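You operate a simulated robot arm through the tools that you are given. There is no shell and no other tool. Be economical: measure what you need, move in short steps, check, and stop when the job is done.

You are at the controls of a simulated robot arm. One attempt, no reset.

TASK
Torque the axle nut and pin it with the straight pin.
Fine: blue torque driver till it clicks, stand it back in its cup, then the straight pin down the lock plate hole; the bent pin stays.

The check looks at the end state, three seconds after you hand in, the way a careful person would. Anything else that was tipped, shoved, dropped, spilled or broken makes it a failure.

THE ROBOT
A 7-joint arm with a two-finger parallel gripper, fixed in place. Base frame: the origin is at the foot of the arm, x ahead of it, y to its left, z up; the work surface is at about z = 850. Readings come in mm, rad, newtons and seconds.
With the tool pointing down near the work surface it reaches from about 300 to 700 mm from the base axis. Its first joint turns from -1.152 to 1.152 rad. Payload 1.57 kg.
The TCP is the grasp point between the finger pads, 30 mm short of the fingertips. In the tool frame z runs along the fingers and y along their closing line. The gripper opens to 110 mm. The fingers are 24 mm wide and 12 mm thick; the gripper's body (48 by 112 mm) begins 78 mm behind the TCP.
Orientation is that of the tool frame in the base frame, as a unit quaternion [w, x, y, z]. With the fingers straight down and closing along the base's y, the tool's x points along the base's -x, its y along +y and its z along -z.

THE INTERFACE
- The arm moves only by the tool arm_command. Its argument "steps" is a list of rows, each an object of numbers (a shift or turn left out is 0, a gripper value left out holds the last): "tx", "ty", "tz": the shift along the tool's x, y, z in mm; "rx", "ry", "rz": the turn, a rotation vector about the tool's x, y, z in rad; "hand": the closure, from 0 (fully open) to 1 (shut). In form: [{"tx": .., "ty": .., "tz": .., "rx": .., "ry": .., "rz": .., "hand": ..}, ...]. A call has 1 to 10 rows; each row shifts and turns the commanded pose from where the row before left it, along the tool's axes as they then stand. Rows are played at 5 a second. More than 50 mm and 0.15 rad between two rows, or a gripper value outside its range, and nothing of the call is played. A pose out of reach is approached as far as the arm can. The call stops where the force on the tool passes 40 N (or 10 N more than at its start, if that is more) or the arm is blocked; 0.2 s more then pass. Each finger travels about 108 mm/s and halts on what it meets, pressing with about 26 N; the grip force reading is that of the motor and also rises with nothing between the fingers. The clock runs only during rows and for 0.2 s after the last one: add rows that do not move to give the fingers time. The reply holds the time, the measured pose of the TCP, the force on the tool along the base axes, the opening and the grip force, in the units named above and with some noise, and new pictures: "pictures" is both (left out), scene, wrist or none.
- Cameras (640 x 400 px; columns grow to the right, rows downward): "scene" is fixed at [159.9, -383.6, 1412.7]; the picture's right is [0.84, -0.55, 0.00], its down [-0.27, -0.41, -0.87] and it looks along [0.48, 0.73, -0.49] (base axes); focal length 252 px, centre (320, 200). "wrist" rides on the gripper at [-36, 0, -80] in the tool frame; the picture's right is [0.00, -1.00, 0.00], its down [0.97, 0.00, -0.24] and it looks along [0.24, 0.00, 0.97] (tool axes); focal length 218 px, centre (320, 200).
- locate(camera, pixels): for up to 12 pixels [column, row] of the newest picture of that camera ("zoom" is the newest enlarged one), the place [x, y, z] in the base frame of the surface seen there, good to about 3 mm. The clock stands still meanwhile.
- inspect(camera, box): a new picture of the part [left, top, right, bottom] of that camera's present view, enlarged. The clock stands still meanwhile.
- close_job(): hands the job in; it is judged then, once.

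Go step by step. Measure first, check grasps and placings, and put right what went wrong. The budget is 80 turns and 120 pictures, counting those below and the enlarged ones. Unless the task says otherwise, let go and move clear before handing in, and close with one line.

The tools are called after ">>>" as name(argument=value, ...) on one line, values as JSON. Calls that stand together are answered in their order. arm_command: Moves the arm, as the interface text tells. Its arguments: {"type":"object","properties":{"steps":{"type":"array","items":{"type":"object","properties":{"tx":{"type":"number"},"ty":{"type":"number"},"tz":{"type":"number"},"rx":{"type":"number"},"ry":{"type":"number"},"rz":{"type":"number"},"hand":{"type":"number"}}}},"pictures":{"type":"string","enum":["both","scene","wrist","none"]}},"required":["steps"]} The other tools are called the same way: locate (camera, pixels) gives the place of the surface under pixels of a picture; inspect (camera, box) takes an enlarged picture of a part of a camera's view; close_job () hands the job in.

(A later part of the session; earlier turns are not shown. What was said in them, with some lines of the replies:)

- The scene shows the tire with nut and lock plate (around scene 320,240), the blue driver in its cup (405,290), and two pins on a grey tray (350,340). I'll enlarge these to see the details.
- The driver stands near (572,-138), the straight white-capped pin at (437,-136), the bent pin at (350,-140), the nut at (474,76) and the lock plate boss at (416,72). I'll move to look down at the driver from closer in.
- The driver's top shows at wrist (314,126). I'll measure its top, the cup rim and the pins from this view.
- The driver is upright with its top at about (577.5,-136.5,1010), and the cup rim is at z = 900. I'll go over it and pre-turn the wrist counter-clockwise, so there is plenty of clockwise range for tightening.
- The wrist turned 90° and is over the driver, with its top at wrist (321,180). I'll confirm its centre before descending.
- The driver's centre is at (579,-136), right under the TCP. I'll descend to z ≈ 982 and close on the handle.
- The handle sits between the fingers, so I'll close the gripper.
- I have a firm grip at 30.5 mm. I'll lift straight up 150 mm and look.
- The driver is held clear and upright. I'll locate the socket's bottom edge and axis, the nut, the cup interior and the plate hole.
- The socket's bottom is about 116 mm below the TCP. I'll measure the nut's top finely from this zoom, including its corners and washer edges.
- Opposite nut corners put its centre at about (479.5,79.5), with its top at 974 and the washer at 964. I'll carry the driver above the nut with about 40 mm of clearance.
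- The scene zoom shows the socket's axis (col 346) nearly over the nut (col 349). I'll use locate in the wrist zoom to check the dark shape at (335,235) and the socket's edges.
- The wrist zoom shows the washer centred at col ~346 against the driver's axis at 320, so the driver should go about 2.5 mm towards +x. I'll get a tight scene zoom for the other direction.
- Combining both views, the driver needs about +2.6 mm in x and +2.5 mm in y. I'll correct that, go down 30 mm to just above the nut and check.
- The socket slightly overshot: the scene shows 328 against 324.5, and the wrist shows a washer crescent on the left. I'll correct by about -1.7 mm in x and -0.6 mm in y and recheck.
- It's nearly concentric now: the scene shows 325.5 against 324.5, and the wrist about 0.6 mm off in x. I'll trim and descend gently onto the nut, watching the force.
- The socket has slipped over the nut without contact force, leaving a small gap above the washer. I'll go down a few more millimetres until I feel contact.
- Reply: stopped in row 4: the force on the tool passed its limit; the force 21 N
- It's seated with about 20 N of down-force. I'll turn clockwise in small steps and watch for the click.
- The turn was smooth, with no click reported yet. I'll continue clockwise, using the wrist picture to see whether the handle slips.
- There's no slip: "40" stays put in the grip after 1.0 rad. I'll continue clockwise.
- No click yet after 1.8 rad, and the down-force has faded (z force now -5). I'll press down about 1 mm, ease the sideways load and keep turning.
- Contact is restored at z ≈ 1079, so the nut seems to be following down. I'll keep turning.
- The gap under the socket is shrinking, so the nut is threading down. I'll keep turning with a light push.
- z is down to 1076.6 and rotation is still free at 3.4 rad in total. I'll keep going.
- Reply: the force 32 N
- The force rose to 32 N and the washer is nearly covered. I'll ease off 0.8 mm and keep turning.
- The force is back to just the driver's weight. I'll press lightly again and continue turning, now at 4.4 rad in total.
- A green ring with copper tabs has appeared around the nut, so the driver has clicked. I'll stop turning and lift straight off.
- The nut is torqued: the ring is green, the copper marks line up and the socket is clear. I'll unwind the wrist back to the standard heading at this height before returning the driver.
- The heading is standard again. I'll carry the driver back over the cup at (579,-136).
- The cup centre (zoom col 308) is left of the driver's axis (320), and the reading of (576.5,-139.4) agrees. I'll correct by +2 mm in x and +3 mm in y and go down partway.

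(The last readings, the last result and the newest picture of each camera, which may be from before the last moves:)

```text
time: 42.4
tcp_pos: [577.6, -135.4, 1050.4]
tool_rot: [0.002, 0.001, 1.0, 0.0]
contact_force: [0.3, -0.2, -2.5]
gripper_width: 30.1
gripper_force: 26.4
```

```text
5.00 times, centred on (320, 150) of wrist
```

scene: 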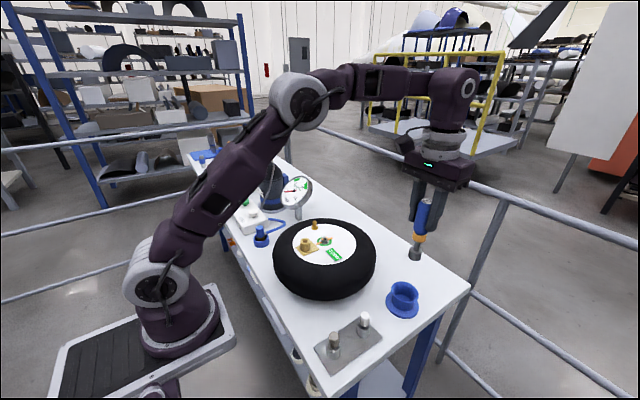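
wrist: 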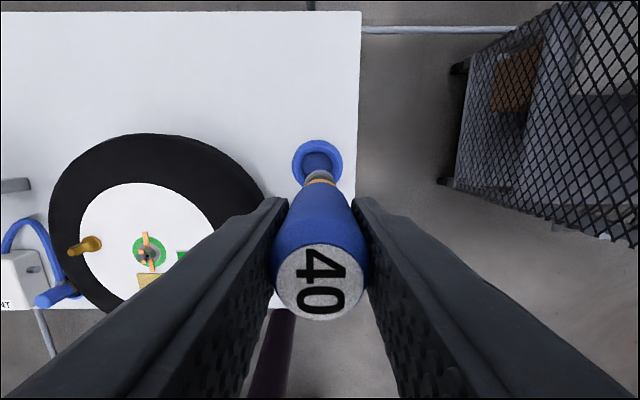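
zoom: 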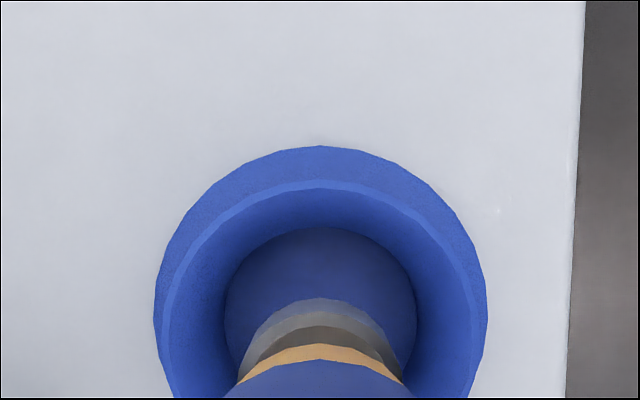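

The driver is centred over the cup (wrist col 320). I'll lower it into the cup and slow down near the floor.

>>> arm_command(steps=[{"tz": 20}, {"tz": 20}, {"tz": 15}, {"tz": 6}, {"tz": 3}, {}], pictures="none")

>>> inspect(camera="scene", box=[370, 240, 440, 330])

>>> inspect(camera="wrist", box=[260, 90, 380, 210])

```text
time: 43.8
tcp_pos: [579.9, -134.3, 988.9]
tool_rot: [0.001, 0.001, 1.0, 0.0]
contact_force: [0.4, 0.1, -2.2]
gripper_width: 30.0
gripper_force: 26.2
```

```text
4.44 times, centred on (405, 285) of scene
```

zoom: 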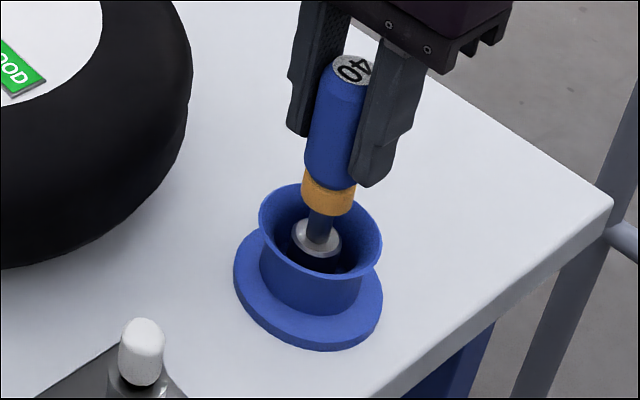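

```text
3.33 times, centred on (320, 150) of wrist
```

zoom: 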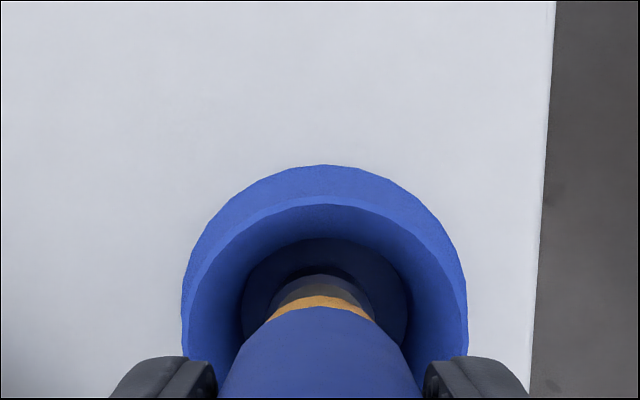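

The socket is inside the cup, hanging free. I'll lower in small steps until it touches the floor.

>>> arm_command(steps=[{"tz": 2}, {"tz": 2}, {"tz": 1.5}, {"tz": 1}, {}], pictures="none")

```text
time: 45.0
tcp_pos: [580.6, -134.0, 981.6]
tool_rot: [0.001, 0.001, 1.0, 0.0]
contact_force: [0.5, -0.2, -3.2]
gripper_width: 30.3
gripper_force: 26.3
```

>>> arm_command(steps=[{"tz": 1}, {"tz": 1}, {"tz": 1}, {"tz": 1}, {}], pictures="none")

```text
time: 46.2
tcp_pos: [580.6, -133.6, 978.1]
tool_rot: [0.004, 0.001, 1.0, 0.0]
contact_force: [-0.1, 2.8, 36.4]
gripper_width: 30.2
gripper_force: 25.8
```

It touched the floor with 36 N. I'll ease up 0.7 mm and open gradually.

>>> arm_command(steps=[{"tz": -0.7}, {}], pictures="none")

>>> arm_command(steps=[{"hand": 0.68}, {"hand": 0.6}, {"hand": 0.4}, {"hand": 0}, {}, {}], pictures="wrist")

>>> inspect(camera="scene", box=[370, 240, 440, 330])

```text
time: 46.8
tcp_pos: [580.5, -133.7, 978.7]
tool_rot: [0.003, 0.001, 1.0, 0.0]
contact_force: [6.2, 3.0, 36.9]
gripper_width: 30.3
gripper_force: 25.8
```

```text
time: 48.2
tcp_pos: [579.8, -134.4, 977.2]
tool_rot: [0.001, 0.001, 1.0, 0.0]
contact_force: [0.1, -0.2, -0.1]
gripper_width: 110.0
gripper_force: 0.1
```

wrist: 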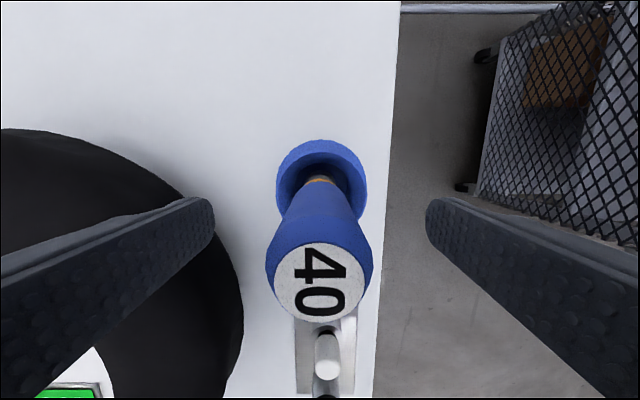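

```text
4.44 times, centred on (405, 285) of scene
```

zoom: 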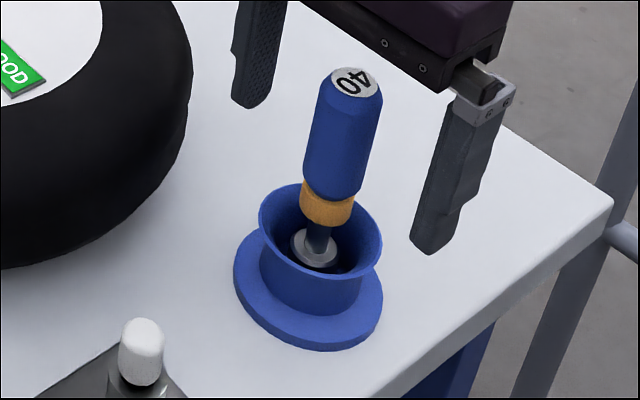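

The driver stands upright in its cup. I'll rise straight up, narrow the fingers and move above the straight pin.

>>> arm_command(steps=[{"tz": -30}, {"tz": -45}, {"tz": -45}, {"tx": 45, "ty": -1, "hand": 0.6}, {"tx": 45, "ty": -1}, {"tx": 40}, {}, {}], pictures="both")

>>> inspect(camera="wrist", box=[270, 120, 370, 260])

>>> inspect(camera="scene", box=[315, 295, 395, 375])

```text
time: 50.0
tcp_pos: [451.3, -136.9, 1098.5]
tool_rot: [0.001, 0.001, 1.0, 0.0]
contact_force: [0.3, -0.7, -0.2]
gripper_width: 43.8
gripper_force: 0.0
```

scene: 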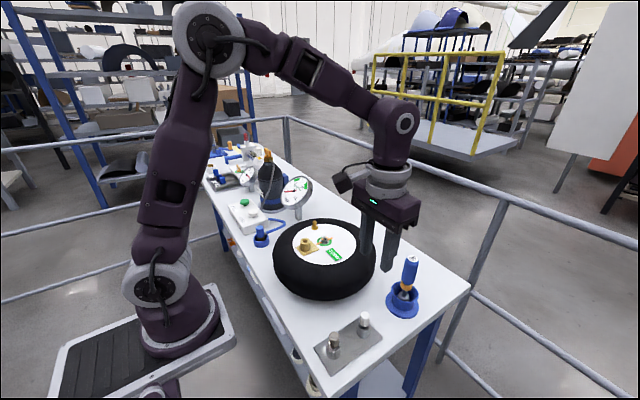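
wrist: 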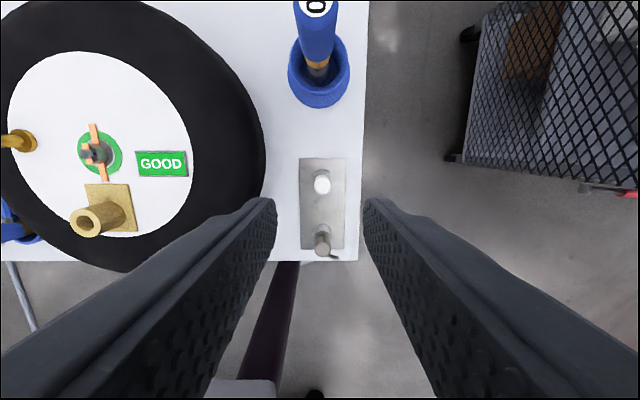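

```text
2.86 times, centred on (320, 190) of wrist
```

zoom: 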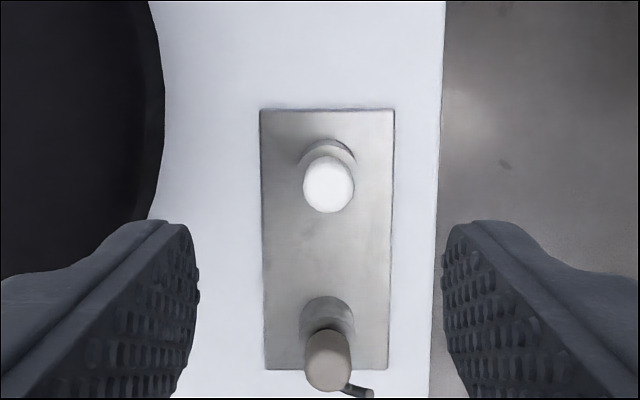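

```text
5.00 times, centred on (355, 335) of scene
```

zoom: 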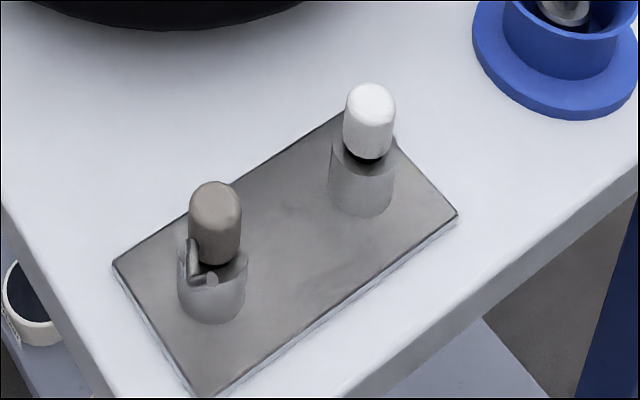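

The straight pin has a white cap above a holder cylinder. I'll measure the cap's extents and the holder top in both views.

>>> locate(camera="zoom", pixels=[[369, 88], [369, 120], [369, 152], [347, 120], [392, 120], [366, 172], [337, 170], [392, 178], [362, 212]])

>>> locate(camera="wrist", pixels=[[322, 183], [315, 184], [328, 184], [322, 177], [322, 190], [331, 171]])

```text
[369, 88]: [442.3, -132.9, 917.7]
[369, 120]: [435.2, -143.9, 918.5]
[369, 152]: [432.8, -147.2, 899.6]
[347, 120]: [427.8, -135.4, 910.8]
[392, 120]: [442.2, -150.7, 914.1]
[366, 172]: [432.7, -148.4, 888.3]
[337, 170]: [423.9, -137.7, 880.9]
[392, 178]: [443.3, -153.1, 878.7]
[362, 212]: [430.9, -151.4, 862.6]
```

```text
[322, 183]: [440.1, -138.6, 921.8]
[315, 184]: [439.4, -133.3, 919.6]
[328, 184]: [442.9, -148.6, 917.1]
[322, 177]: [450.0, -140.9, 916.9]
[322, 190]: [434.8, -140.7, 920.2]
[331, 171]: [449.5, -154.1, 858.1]
```

The cap spans z 896–921 and is centred near (439.5,-139), and the holder's top is at 888. I'll align, descend to z ≈ 965 and check.

>>> arm_command(steps=[{"tx": 11.5, "ty": -2.2}, {"tz": 40}, {"tz": 45}, {"tz": 45}, {}, {}], pictures="both")

>>> inspect(camera="scene", box=[325, 270, 405, 350])

```text
time: 51.4
tcp_pos: [438.7, -136.7, 966.2]
tool_rot: [0.001, 0.001, 1.0, 0.001]
contact_force: [-0.6, -0.3, 0.2]
gripper_width: 44.1
gripper_force: 0.0
```

scene: 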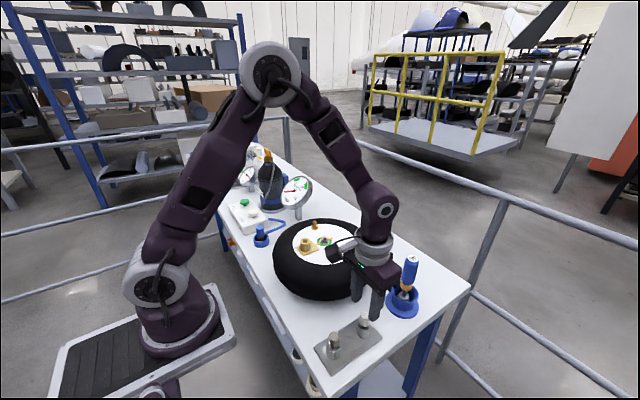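
wrist: 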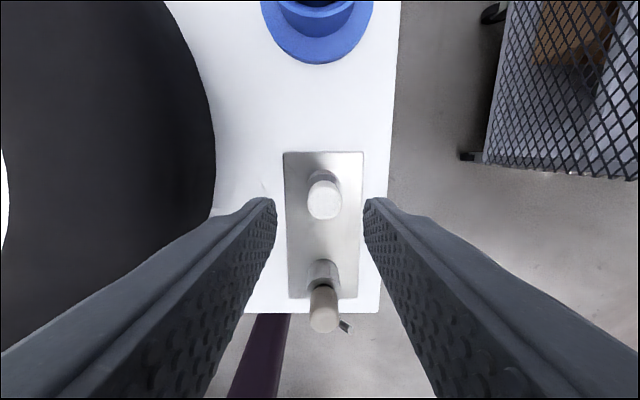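

```text
5.00 times, centred on (365, 310) of scene
```

zoom: 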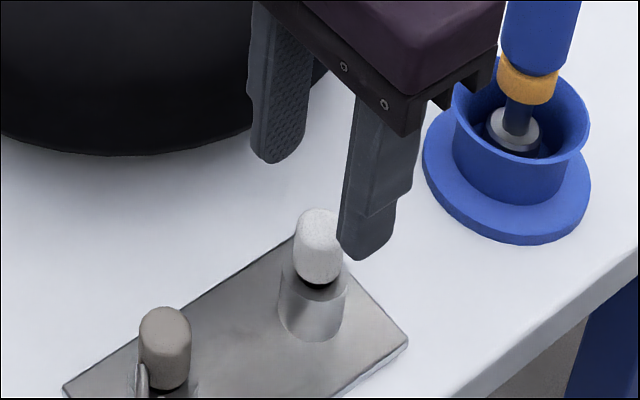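

The cap (wrist 324,203) is about 2 mm towards -y of my axis and slightly +x. I'll correct, descend to z ≈ 923 and close.

>>> arm_command(steps=[{"tx": -1.5, "ty": -2.2}, {"tz": 20}, {"tz": 15}, {"tz": 8}, {}, {}], pictures="wrist")

>>> inspect(camera="scene", box=[325, 280, 395, 350])

```text
time: 52.8
tcp_pos: [440.0, -139.6, 922.3]
tool_rot: [0.0, 0.0, 1.0, 0.0]
contact_force: [0.5, 0.5, 0.6]
gripper_width: 44.1
gripper_force: 0.2
```

wrist: 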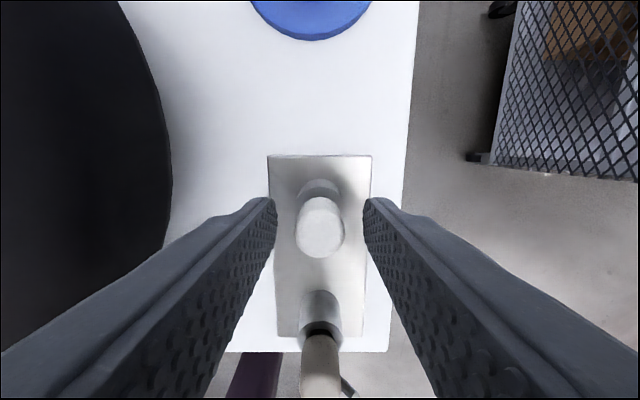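

```text
5.71 times, centred on (360, 315) of scene
```

zoom: 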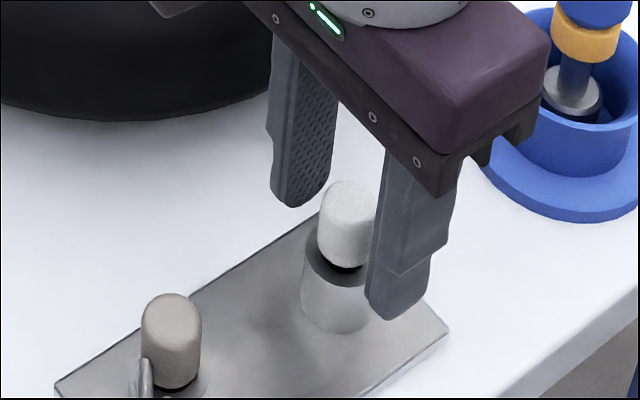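

The cap is centred between the fingers. I'll raise 1 mm for clearance over the holder and close.

>>> arm_command(steps=[{"tz": -1}, {"hand": 0.8}, {"hand": 1}, {}, {}], pictures="wrist")

>>> inspect(camera="scene", box=[325, 280, 395, 350])

```text
time: 54.0
tcp_pos: [439.7, -140.6, 924.7]
tool_rot: [0.001, 0.001, 1.0, 0.001]
contact_force: [-0.7, 0.4, 1.3]
gripper_width: 20.1
gripper_force: 26.0
```

wrist: 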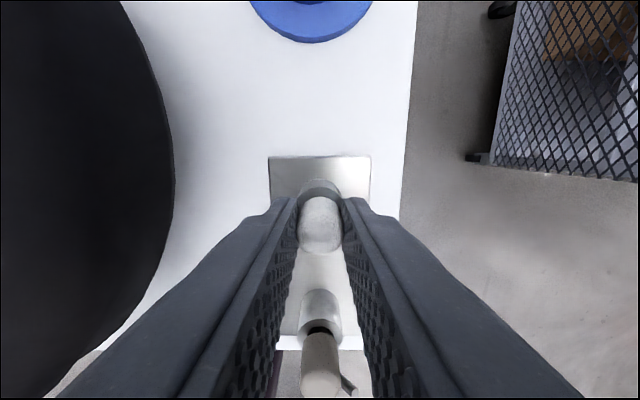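

```text
5.71 times, centred on (360, 315) of scene
```

zoom: 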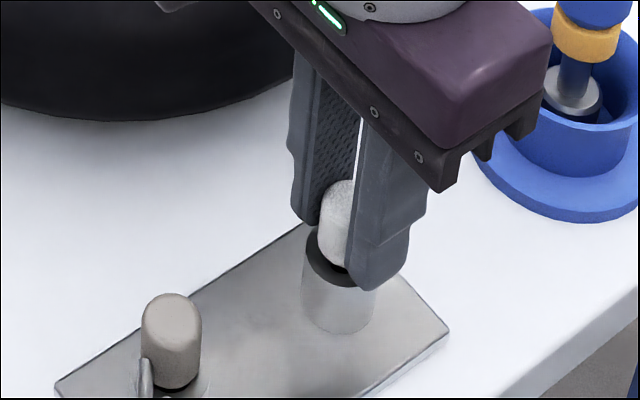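

I have a firm grip at 20 mm on the white cap. I'll lift straight out.

>>> arm_command(steps=[{"tz": -10}, {"tz": -15}, {"tz": -25}, {"tz": -35}, {"tz": -40}, {}, {}], pictures="both")

>>> inspect(camera="scene", box=[315, 240, 415, 360])

```text
time: 55.6
tcp_pos: [439.6, -140.6, 1051.1]
tool_rot: [0.0, 0.001, 1.0, 0.0]
contact_force: [-0.1, -0.3, 0.2]
gripper_width: 20.2
gripper_force: 25.6
```

scene: 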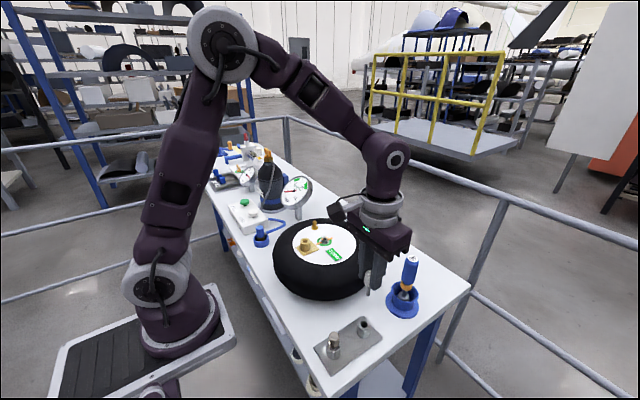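
wrist: 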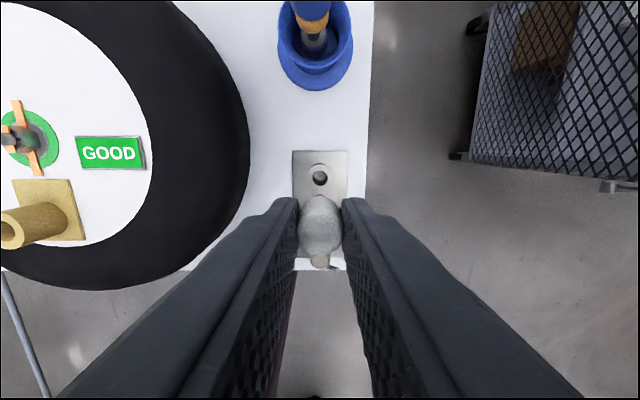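

```text
3.33 times, centred on (365, 300) of scene
```

zoom: 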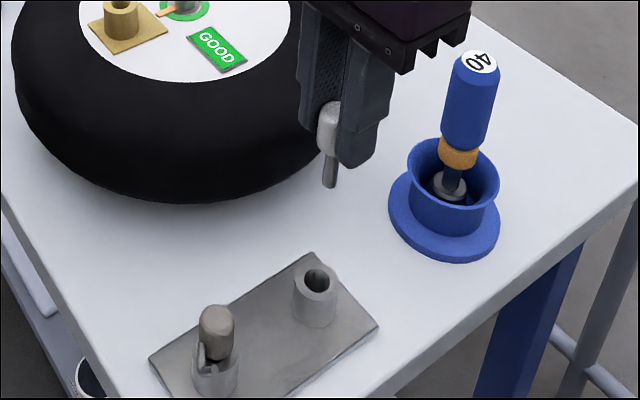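

The pin is out cleanly and straight, with its shaft reaching about 25 mm below the cap. I'll raise 40 mm and carry it over towards the lock plate boss near (417,80).

>>> arm_command(steps=[{"tz": -40}, {"tx": 2, "ty": 20}, {"tx": 4, "ty": 38}, {"tx": 4, "ty": 40}, {"tx": 4, "ty": 40}, {"tx": 4, "ty": 38}, {"tx": 3, "ty": 28}, {"tx": 1.6, "ty": 16.6}, {}, {}], pictures="both")

>>> inspect(camera="scene", box=[280, 210, 340, 260])

>>> inspect(camera="wrist", box=[280, 130, 360, 230])

```text
time: 57.8
tcp_pos: [419.5, 81.6, 1089.9]
tool_rot: [0.001, 0.001, 1.0, 0.001]
contact_force: [-0.7, 1.1, -0.7]
gripper_width: 20.3
gripper_force: 25.7
```

scene: 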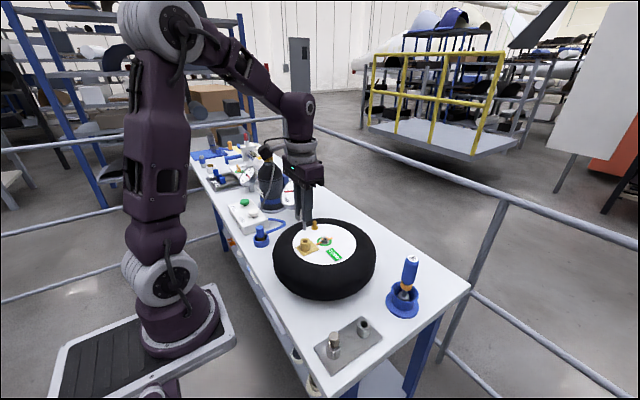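
wrist: 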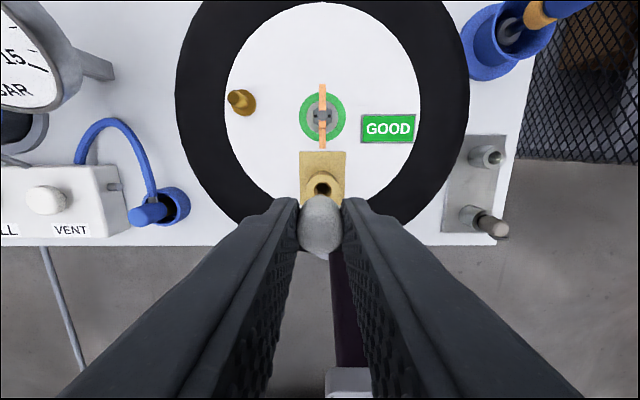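

```text
8.00 times, centred on (310, 235) of scene
```

zoom: 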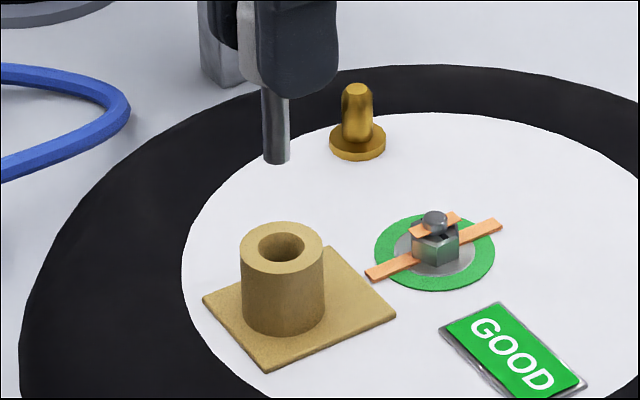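

```text
4.00 times, centred on (320, 180) of wrist
```

zoom: 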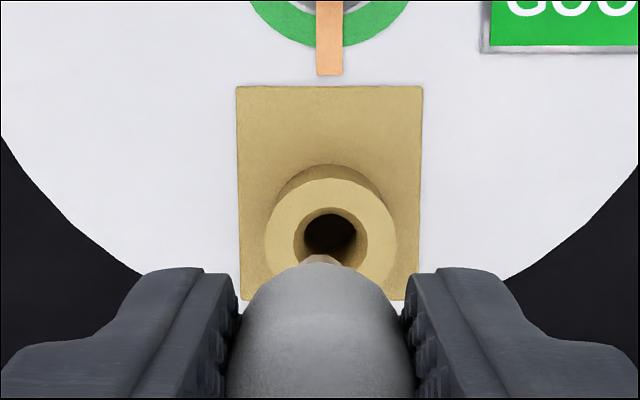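

The hole lies about 2.2 mm towards -y and 0.4 mm towards -x of the pin's axis, and it has a few millimetres of clearance around the shaft. I'll correct, lower partway and check.

>>> arm_command(steps=[{"tx": 0.4, "ty": -2.2}, {"tz": 15}, {"tz": 10}, {"tz": 5}, {}, {}], pictures="none")

>>> inspect(camera="scene", box=[280, 210, 340, 260])

>>> inspect(camera="wrist", box=[280, 130, 360, 230])

```text
time: 59.2
tcp_pos: [417.3, 77.8, 1059.3]
tool_rot: [0.001, 0.001, 1.0, 0.0]
contact_force: [-0.1, -0.6, -0.8]
gripper_width: 20.0
gripper_force: 25.8
```

```text
8.00 times, centred on (310, 235) of scene
```

zoom: 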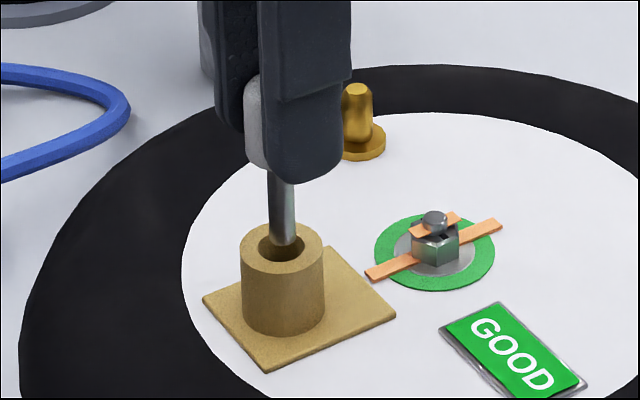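

```text
4.00 times, centred on (320, 180) of wrist
```

zoom: 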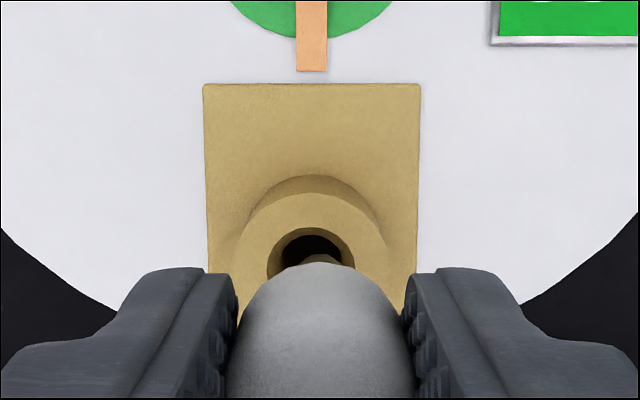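

The pin tip is now over the hole, which sits about 1.4 mm towards +y and 1.2 mm towards +x. I'll trim and lower into it.

>>> arm_command(steps=[{"tx": -1.2, "ty": 1.4}, {"tz": 4}, {"tz": 4}, {"tz": 4}, {}], pictures="none")

>>> inspect(camera="scene", box=[285, 220, 325, 255])

>>> inspect(camera="wrist", box=[280, 130, 360, 230])

```text
time: 60.4
tcp_pos: [417.4, 78.7, 1048.5]
tool_rot: [0.0, 0.001, 1.0, 0.0]
contact_force: [-0.1, -0.4, 0.2]
gripper_width: 20.2
gripper_force: 26.1
```

```text
11.43 times, centred on (305, 238) of scene
```

zoom: 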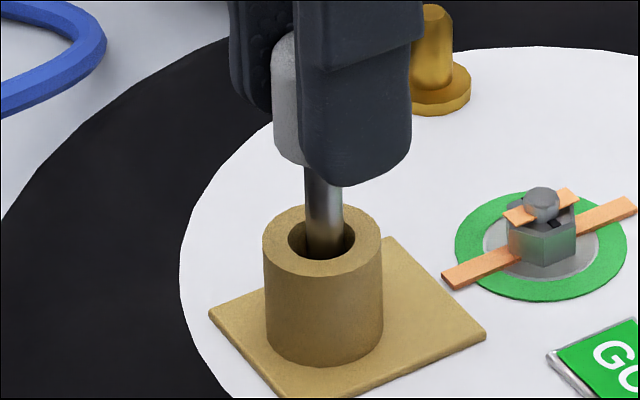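

```text
4.00 times, centred on (320, 180) of wrist
```

zoom: 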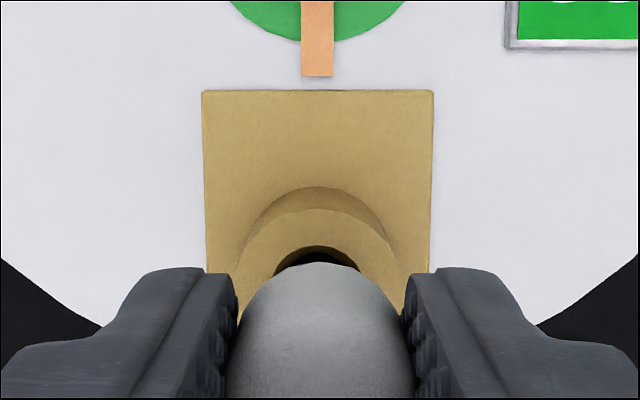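

The shaft is inside the hole and well centred (col 324 against 321). I'll continue lowering with the force guard.

>>> arm_command(steps=[{"tz": 5}, {"tz": 5}, {"tz": 5}, {"tz": 4}, {"tz": 3}, {}], pictures="none")

>>> inspect(camera="scene", box=[285, 220, 325, 255])

```text
time: 61.8
tcp_pos: [418.2, 79.9, 1027.3]
tool_rot: [0.001, 0.001, 1.0, 0.0]
contact_force: [-0.2, 0.0, 0.5]
gripper_width: 20.1
gripper_force: 26.1
```

```text
11.43 times, centred on (305, 238) of scene
```

zoom: 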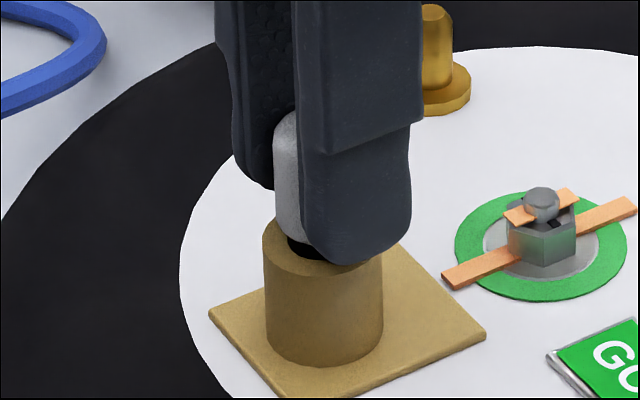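

The cap is nearly down, with the fingertips just above the boss. I'll go in 1 mm steps until it seats.

>>> arm_command(steps=[{"tz": 1}, {"tz": 1}, {"tz": 1}, {"tz": 1}, {}], pictures="none")

>>> inspect(camera="scene", box=[285, 220, 325, 255])

```text
time: 63.0
tcp_pos: [420.5, 79.9, 1022.5]
tool_rot: [0.002, 0.0, 1.0, -0.001]
contact_force: [3.9, 2.2, 27.8]
gripper_width: 20.3
gripper_force: 26.5
```

```text
11.43 times, centred on (305, 238) of scene
```

zoom: 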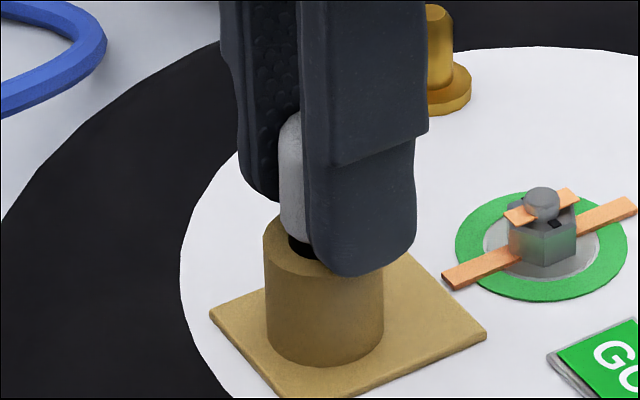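

It's seated at 28 N, with the cap's dark collar meeting the boss as it did in the holder. I'll ease off and open.

>>> arm_command(steps=[{"tz": -0.6}, {}, {"hand": 0.78}, {"hand": 0.7}, {"hand": 0.6}, {}, {}], pictures="wrist")

>>> inspect(camera="scene", box=[285, 215, 335, 260])

```text
time: 64.6
tcp_pos: [419.0, 78.6, 1022.9]
tool_rot: [0.001, 0.001, 1.0, 0.0]
contact_force: [0.2, 0.8, -0.2]
gripper_width: 43.8
gripper_force: 0.0
```

wrist: 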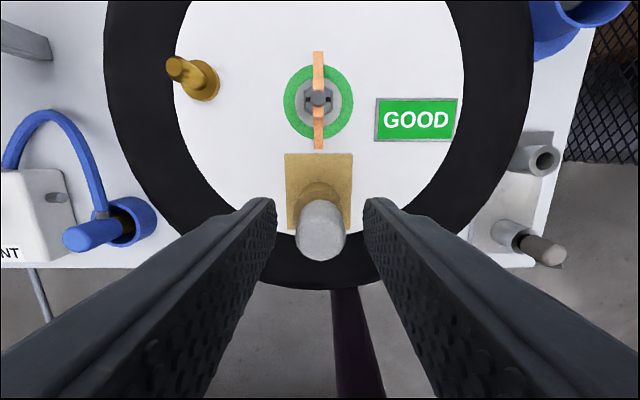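

```text
8.89 times, centred on (310, 238) of scene
```

zoom: 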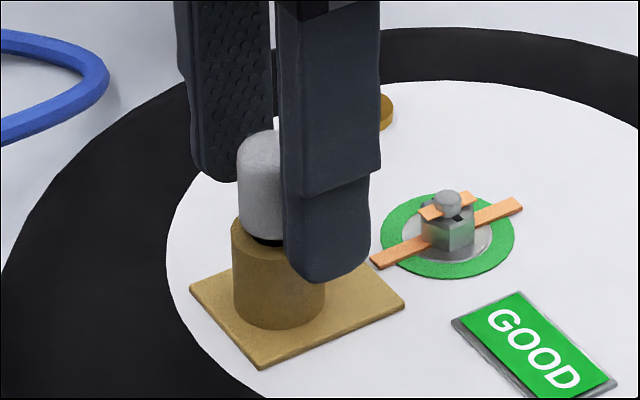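

The pin stands free in the boss, sitting lower after release. I'll rise straight up well clear and check everything.

>>> arm_command(steps=[{"tz": -15}, {"tz": -30}, {"tz": -45}, {"tz": -45}, {"tz": -30}, {}, {}], pictures="both")

>>> inspect(camera="scene", box=[285, 215, 335, 260])

>>> inspect(camera="scene", box=[310, 245, 430, 375])

```text
time: 66.2
tcp_pos: [419.0, 79.8, 1190.8]
tool_rot: [0.001, 0.001, 1.0, 0.0]
contact_force: [0.2, -0.4, -0.3]
gripper_width: 43.9
gripper_force: 0.1
```

scene: 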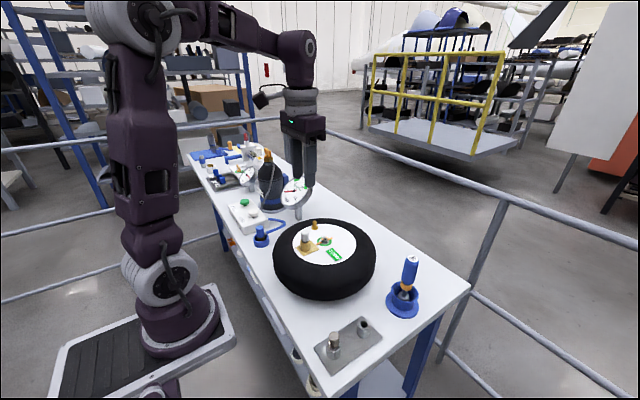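
wrist: 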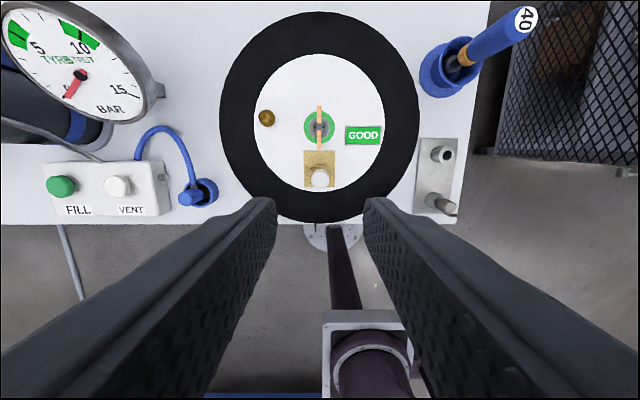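

```text
8.89 times, centred on (310, 238) of scene
```

zoom: 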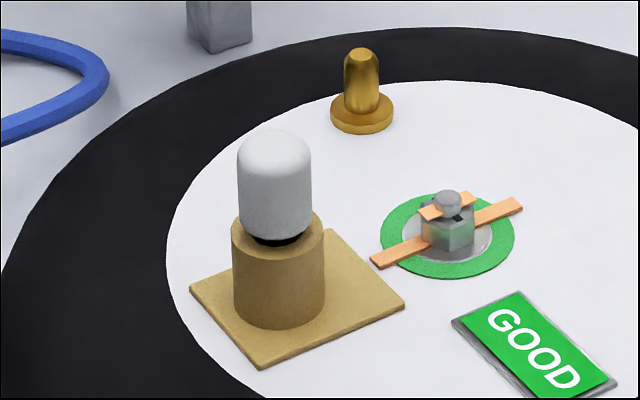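

```text
3.08 times, centred on (370, 310) of scene
```

zoom: 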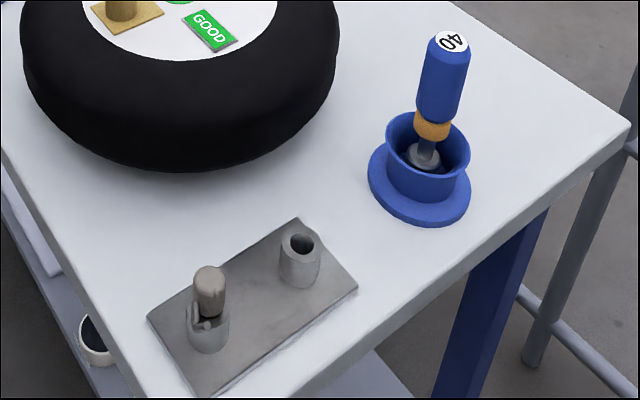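

Everything looks upright. One last check is how deep the pin sits: in its holder the cap top was about 33 mm above the holder's top.

>>> locate(camera="wrist", pixels=[[320, 177], [320, 174], [318, 180], [319, 158]])

```text
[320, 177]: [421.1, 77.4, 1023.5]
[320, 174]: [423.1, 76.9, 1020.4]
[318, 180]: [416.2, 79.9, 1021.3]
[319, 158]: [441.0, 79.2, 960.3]
```

The cap top is at about 1022, which is 33 mm above the boss at 989, so the pin is seated as deep as it was in its holder. The nut ring is green, the driver is upright in its cup, the bent pin is untouched and the arm is clear, so I'm handing in.

>>> close_job()

```text
The job is handed in.
```

The job is handed in: I tightened the axle nut until its ring turned green (taken as the click), stood the driver back in its cup and seated the straight pin in the lock plate hole, leaving the bent pin where it was.
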